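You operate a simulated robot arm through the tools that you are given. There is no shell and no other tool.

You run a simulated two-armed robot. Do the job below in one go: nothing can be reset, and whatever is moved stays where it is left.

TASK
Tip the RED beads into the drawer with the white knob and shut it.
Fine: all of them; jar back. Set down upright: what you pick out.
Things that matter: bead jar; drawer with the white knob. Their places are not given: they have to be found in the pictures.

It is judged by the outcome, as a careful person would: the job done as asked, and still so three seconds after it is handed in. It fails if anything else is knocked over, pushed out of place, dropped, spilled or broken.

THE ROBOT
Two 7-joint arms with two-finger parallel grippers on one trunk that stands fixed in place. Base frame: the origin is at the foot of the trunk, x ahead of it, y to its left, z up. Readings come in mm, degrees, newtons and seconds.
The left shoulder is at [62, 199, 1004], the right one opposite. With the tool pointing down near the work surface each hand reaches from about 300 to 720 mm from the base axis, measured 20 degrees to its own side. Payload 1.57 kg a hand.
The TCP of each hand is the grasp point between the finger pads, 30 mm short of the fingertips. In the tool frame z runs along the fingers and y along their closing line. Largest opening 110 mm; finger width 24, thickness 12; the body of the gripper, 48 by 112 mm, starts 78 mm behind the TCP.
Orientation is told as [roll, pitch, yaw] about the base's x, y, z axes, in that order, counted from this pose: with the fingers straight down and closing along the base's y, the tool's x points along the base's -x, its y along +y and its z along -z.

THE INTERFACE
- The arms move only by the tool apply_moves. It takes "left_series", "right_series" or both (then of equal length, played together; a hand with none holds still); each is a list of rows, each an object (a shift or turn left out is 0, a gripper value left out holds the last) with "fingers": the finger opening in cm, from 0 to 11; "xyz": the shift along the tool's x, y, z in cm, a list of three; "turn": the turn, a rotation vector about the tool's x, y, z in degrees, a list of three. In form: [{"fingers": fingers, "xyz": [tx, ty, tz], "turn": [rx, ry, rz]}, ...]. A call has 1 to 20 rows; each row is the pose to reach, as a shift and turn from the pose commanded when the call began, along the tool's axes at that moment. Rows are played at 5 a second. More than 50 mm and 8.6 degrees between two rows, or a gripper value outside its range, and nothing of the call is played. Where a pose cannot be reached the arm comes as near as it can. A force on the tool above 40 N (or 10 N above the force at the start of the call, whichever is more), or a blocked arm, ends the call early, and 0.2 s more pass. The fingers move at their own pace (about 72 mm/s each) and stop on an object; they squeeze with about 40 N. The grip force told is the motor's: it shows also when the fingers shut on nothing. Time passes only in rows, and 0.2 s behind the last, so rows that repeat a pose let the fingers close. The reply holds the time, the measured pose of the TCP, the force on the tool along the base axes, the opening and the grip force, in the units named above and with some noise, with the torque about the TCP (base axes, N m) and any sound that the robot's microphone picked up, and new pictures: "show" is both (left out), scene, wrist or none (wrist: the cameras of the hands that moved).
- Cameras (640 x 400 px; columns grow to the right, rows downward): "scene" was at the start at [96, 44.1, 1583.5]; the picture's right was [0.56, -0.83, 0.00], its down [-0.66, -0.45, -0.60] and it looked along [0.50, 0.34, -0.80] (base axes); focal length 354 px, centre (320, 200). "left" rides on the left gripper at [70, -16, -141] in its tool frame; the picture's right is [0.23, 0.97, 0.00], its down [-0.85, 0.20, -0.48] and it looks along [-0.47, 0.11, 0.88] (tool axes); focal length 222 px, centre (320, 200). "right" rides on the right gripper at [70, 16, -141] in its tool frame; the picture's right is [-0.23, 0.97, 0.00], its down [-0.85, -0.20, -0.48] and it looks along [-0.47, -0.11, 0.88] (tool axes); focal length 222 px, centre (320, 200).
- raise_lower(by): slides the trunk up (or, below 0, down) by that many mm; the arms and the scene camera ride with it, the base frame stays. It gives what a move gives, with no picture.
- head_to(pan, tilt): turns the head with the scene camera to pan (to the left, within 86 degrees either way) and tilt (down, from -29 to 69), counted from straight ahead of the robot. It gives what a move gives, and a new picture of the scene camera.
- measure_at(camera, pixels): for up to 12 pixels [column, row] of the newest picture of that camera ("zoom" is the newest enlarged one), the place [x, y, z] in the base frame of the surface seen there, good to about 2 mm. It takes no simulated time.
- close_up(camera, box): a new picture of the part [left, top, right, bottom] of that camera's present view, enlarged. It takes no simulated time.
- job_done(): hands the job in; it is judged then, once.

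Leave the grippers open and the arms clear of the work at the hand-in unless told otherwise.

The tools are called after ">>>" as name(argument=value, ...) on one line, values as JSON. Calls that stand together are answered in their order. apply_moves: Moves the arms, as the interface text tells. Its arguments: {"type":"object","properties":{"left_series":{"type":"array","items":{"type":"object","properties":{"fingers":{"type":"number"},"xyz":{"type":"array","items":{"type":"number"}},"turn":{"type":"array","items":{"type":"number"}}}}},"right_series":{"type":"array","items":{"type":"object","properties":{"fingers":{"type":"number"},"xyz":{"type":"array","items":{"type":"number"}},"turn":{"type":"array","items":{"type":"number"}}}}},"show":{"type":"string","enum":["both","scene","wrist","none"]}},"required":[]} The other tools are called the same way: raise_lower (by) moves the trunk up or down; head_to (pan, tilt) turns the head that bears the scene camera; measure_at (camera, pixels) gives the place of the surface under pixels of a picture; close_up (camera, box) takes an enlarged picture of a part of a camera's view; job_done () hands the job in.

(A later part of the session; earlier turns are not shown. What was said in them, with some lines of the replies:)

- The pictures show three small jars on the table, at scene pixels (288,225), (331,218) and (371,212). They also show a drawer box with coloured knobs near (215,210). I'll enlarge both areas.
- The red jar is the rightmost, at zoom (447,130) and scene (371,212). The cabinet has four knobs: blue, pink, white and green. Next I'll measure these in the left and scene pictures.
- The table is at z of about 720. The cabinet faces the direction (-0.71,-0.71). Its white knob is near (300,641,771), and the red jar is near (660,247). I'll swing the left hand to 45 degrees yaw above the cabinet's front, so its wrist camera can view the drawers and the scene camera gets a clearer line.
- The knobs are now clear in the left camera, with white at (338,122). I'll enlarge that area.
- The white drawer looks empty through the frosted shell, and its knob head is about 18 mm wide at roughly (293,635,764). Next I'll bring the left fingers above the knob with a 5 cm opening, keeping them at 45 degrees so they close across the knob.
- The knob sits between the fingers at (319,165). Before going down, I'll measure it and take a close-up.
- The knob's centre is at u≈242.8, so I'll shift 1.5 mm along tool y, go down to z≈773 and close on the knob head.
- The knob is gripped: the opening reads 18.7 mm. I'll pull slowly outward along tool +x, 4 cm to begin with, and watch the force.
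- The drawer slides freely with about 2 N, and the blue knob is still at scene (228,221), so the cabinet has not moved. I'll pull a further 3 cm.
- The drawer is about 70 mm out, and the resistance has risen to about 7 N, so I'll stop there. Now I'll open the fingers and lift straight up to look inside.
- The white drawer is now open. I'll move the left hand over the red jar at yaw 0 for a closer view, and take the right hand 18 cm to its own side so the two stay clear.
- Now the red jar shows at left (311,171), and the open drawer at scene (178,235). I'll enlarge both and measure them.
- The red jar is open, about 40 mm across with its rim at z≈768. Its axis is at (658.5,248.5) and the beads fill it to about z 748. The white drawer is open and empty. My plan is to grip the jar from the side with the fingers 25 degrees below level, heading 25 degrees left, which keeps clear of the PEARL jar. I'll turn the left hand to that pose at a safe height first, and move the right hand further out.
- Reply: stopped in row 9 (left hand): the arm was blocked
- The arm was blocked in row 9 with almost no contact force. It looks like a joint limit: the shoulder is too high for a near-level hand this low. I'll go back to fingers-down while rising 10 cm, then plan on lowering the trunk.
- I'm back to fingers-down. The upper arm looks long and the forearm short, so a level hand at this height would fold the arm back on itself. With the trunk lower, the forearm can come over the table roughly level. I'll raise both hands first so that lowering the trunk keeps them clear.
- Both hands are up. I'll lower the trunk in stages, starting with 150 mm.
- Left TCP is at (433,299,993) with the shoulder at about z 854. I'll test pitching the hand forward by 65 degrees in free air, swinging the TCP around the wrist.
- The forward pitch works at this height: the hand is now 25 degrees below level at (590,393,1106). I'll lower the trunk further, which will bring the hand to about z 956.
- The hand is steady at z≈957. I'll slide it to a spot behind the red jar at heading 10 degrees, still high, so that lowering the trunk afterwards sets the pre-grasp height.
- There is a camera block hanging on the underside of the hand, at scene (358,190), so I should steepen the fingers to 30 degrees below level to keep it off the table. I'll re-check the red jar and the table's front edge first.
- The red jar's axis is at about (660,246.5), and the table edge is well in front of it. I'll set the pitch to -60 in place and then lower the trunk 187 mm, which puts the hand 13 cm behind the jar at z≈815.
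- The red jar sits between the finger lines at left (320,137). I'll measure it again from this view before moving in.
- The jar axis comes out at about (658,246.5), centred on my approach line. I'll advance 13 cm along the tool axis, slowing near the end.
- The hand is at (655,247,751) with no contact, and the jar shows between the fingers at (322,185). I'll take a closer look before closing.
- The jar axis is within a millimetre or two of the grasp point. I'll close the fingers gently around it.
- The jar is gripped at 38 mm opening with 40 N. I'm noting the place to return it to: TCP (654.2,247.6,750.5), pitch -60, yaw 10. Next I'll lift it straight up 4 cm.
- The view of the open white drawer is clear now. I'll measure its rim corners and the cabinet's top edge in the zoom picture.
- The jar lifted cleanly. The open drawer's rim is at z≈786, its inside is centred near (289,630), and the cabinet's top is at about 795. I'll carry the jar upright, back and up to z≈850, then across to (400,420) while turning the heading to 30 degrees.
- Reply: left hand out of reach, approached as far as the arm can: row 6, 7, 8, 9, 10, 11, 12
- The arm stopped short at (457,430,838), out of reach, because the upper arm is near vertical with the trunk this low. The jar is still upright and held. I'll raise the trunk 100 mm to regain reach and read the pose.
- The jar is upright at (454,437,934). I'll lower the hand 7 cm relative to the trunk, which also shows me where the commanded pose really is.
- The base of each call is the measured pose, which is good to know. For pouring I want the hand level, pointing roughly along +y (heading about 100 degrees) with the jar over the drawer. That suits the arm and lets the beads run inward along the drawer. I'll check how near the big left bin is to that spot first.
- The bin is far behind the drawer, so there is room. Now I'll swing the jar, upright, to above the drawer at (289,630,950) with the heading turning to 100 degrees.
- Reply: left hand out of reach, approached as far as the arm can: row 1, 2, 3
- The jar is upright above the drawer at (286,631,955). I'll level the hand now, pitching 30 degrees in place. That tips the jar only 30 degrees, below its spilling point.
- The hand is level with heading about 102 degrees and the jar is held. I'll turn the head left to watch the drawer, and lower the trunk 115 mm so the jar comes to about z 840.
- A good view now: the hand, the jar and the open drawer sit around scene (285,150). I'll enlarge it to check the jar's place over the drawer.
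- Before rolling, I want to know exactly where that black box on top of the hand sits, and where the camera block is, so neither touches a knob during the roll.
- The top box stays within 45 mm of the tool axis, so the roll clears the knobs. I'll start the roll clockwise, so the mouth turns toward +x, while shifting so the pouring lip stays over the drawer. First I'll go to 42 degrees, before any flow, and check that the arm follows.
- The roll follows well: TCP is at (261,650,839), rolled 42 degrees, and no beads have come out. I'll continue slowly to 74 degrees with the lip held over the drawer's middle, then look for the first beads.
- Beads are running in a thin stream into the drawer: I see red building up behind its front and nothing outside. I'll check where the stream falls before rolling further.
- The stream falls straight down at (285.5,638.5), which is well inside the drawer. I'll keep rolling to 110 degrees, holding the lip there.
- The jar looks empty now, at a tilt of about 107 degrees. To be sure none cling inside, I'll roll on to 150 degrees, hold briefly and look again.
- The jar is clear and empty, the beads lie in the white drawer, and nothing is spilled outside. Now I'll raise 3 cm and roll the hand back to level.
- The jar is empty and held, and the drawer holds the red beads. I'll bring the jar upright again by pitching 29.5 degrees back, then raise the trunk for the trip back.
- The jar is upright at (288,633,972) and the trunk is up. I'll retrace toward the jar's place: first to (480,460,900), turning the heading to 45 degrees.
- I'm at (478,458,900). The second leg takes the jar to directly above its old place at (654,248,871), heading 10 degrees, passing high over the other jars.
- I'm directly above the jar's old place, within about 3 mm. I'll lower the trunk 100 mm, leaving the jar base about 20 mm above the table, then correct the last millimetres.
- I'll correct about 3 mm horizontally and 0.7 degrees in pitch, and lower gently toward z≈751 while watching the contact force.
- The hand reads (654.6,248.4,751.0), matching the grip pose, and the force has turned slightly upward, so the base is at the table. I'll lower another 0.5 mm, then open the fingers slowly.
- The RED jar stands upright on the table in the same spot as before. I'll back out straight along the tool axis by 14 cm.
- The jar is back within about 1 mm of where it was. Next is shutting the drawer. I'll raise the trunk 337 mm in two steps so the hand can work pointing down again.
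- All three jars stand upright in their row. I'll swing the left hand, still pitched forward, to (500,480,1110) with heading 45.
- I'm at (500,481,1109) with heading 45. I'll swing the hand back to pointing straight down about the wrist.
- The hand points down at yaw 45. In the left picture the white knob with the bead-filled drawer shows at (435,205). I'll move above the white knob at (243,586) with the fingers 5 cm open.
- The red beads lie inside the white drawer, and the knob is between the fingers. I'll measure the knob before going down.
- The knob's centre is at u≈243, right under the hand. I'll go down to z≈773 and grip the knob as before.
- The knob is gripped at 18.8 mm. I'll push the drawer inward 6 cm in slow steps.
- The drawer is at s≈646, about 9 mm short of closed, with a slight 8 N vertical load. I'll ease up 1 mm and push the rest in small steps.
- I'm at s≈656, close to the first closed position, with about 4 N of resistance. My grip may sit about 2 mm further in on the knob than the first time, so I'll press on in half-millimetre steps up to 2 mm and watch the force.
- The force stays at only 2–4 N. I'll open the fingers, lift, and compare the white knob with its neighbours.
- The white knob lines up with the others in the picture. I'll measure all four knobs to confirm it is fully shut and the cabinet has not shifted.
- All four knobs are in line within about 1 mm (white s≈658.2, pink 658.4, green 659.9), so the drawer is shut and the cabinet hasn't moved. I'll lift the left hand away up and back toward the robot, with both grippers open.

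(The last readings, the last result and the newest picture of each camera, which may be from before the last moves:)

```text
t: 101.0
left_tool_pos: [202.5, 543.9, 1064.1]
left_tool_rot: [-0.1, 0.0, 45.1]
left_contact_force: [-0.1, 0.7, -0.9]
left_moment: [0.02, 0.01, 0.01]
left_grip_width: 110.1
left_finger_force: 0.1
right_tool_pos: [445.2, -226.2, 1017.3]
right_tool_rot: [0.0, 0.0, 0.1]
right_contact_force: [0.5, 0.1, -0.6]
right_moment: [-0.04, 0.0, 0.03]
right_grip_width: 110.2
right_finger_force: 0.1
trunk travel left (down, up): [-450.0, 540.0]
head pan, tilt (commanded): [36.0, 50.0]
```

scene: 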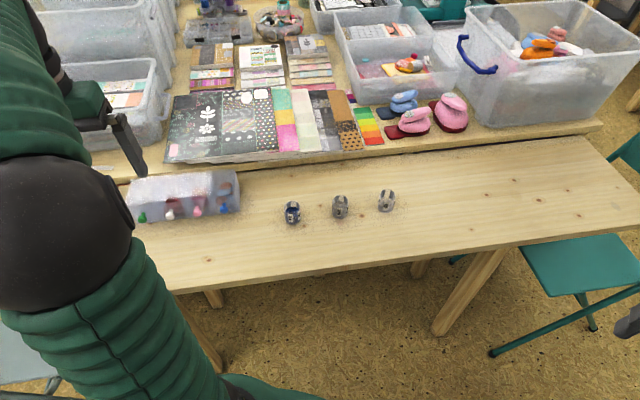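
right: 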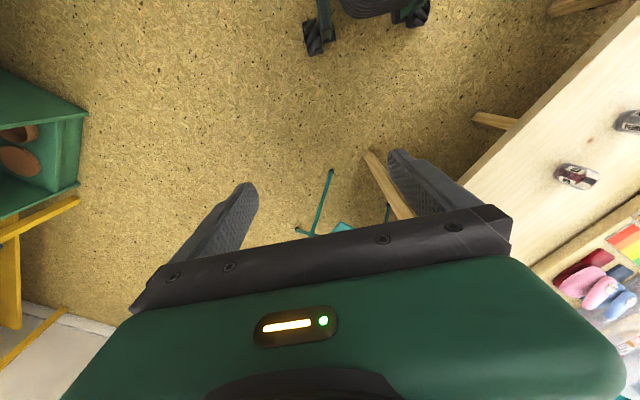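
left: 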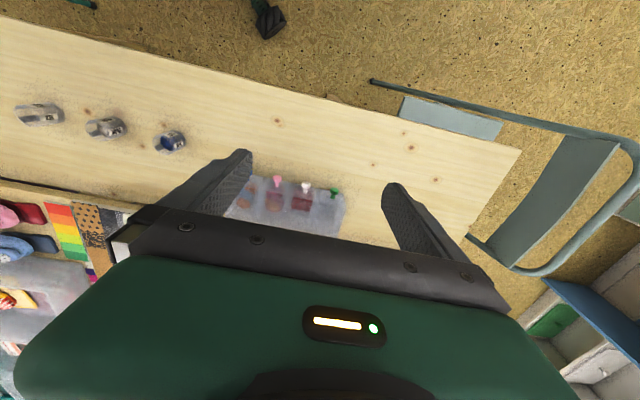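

A last check in close-up of the jars and the cabinet, looking for stray beads or anything out of place.

>>> close_up(camera="scene", box=[110, 150, 270, 250])

>>> close_up(camera="scene", box=[270, 170, 430, 270])

>>> close_up(camera="left", box=[0, 80, 400, 250])

```text
4.00 times, centred on (190, 200) of scene
```

zoom: 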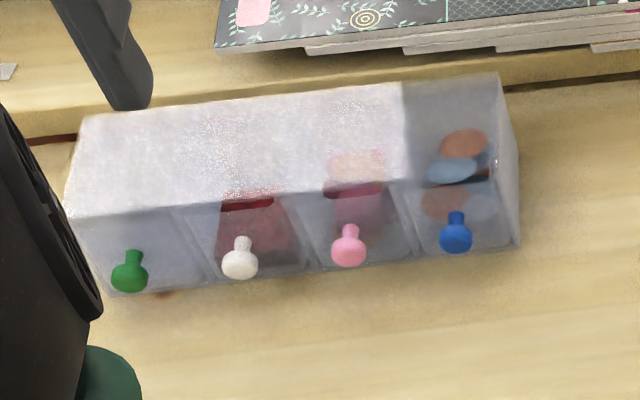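

```text
4.00 times, centred on (350, 220) of scene
```

zoom: 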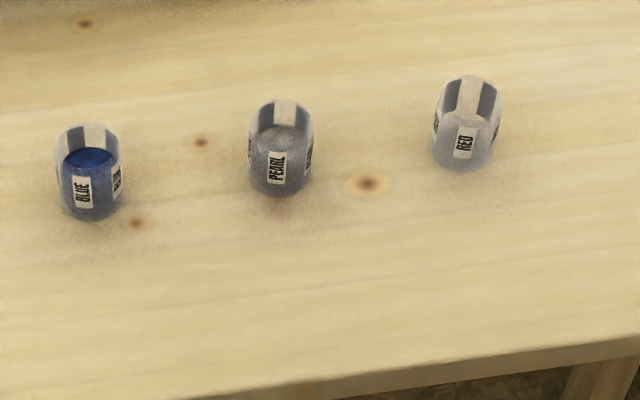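

```text
1.60 times, centred on (200, 165) of left
```

zoom: 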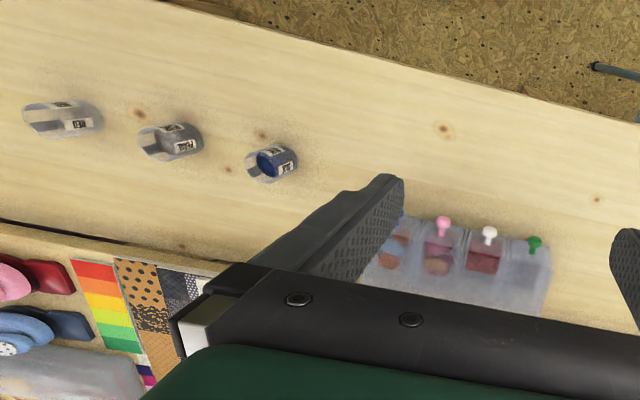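

All checks look good:
- **Drawer:** the white-knob drawer is shut with all the red beads inside.
- **Jars:** the RED jar is empty and upright in its place, and the BLUE and PEARL jars are untouched.
- **Table:** I see no stray beads. The small brown marks are wood knots that were in the first pictures.
- **Robot:** both grippers are open and the arms are clear.

I'm handing the job in.

>>> job_done()

```text
The job is handed in.
```

I tipped all the red beads into the drawer with the white knob and shut it. The job is handed in, but I haven't seen how it was judged.

- **Drawer:** the white knob lines up with the other three knobs to about 1 mm, so the drawer is fully closed.
- **Red jar:** it is empty and standing upright, within about 1 mm of where it started.
- **Everything else:** the BLUE and PEARL jars and the cabinet look unmoved. I saw no spilled beads in the final close-ups.
- **Robot:** both grippers are open and the arms are clear of the work. The trunk was left 150 mm lower than it started.
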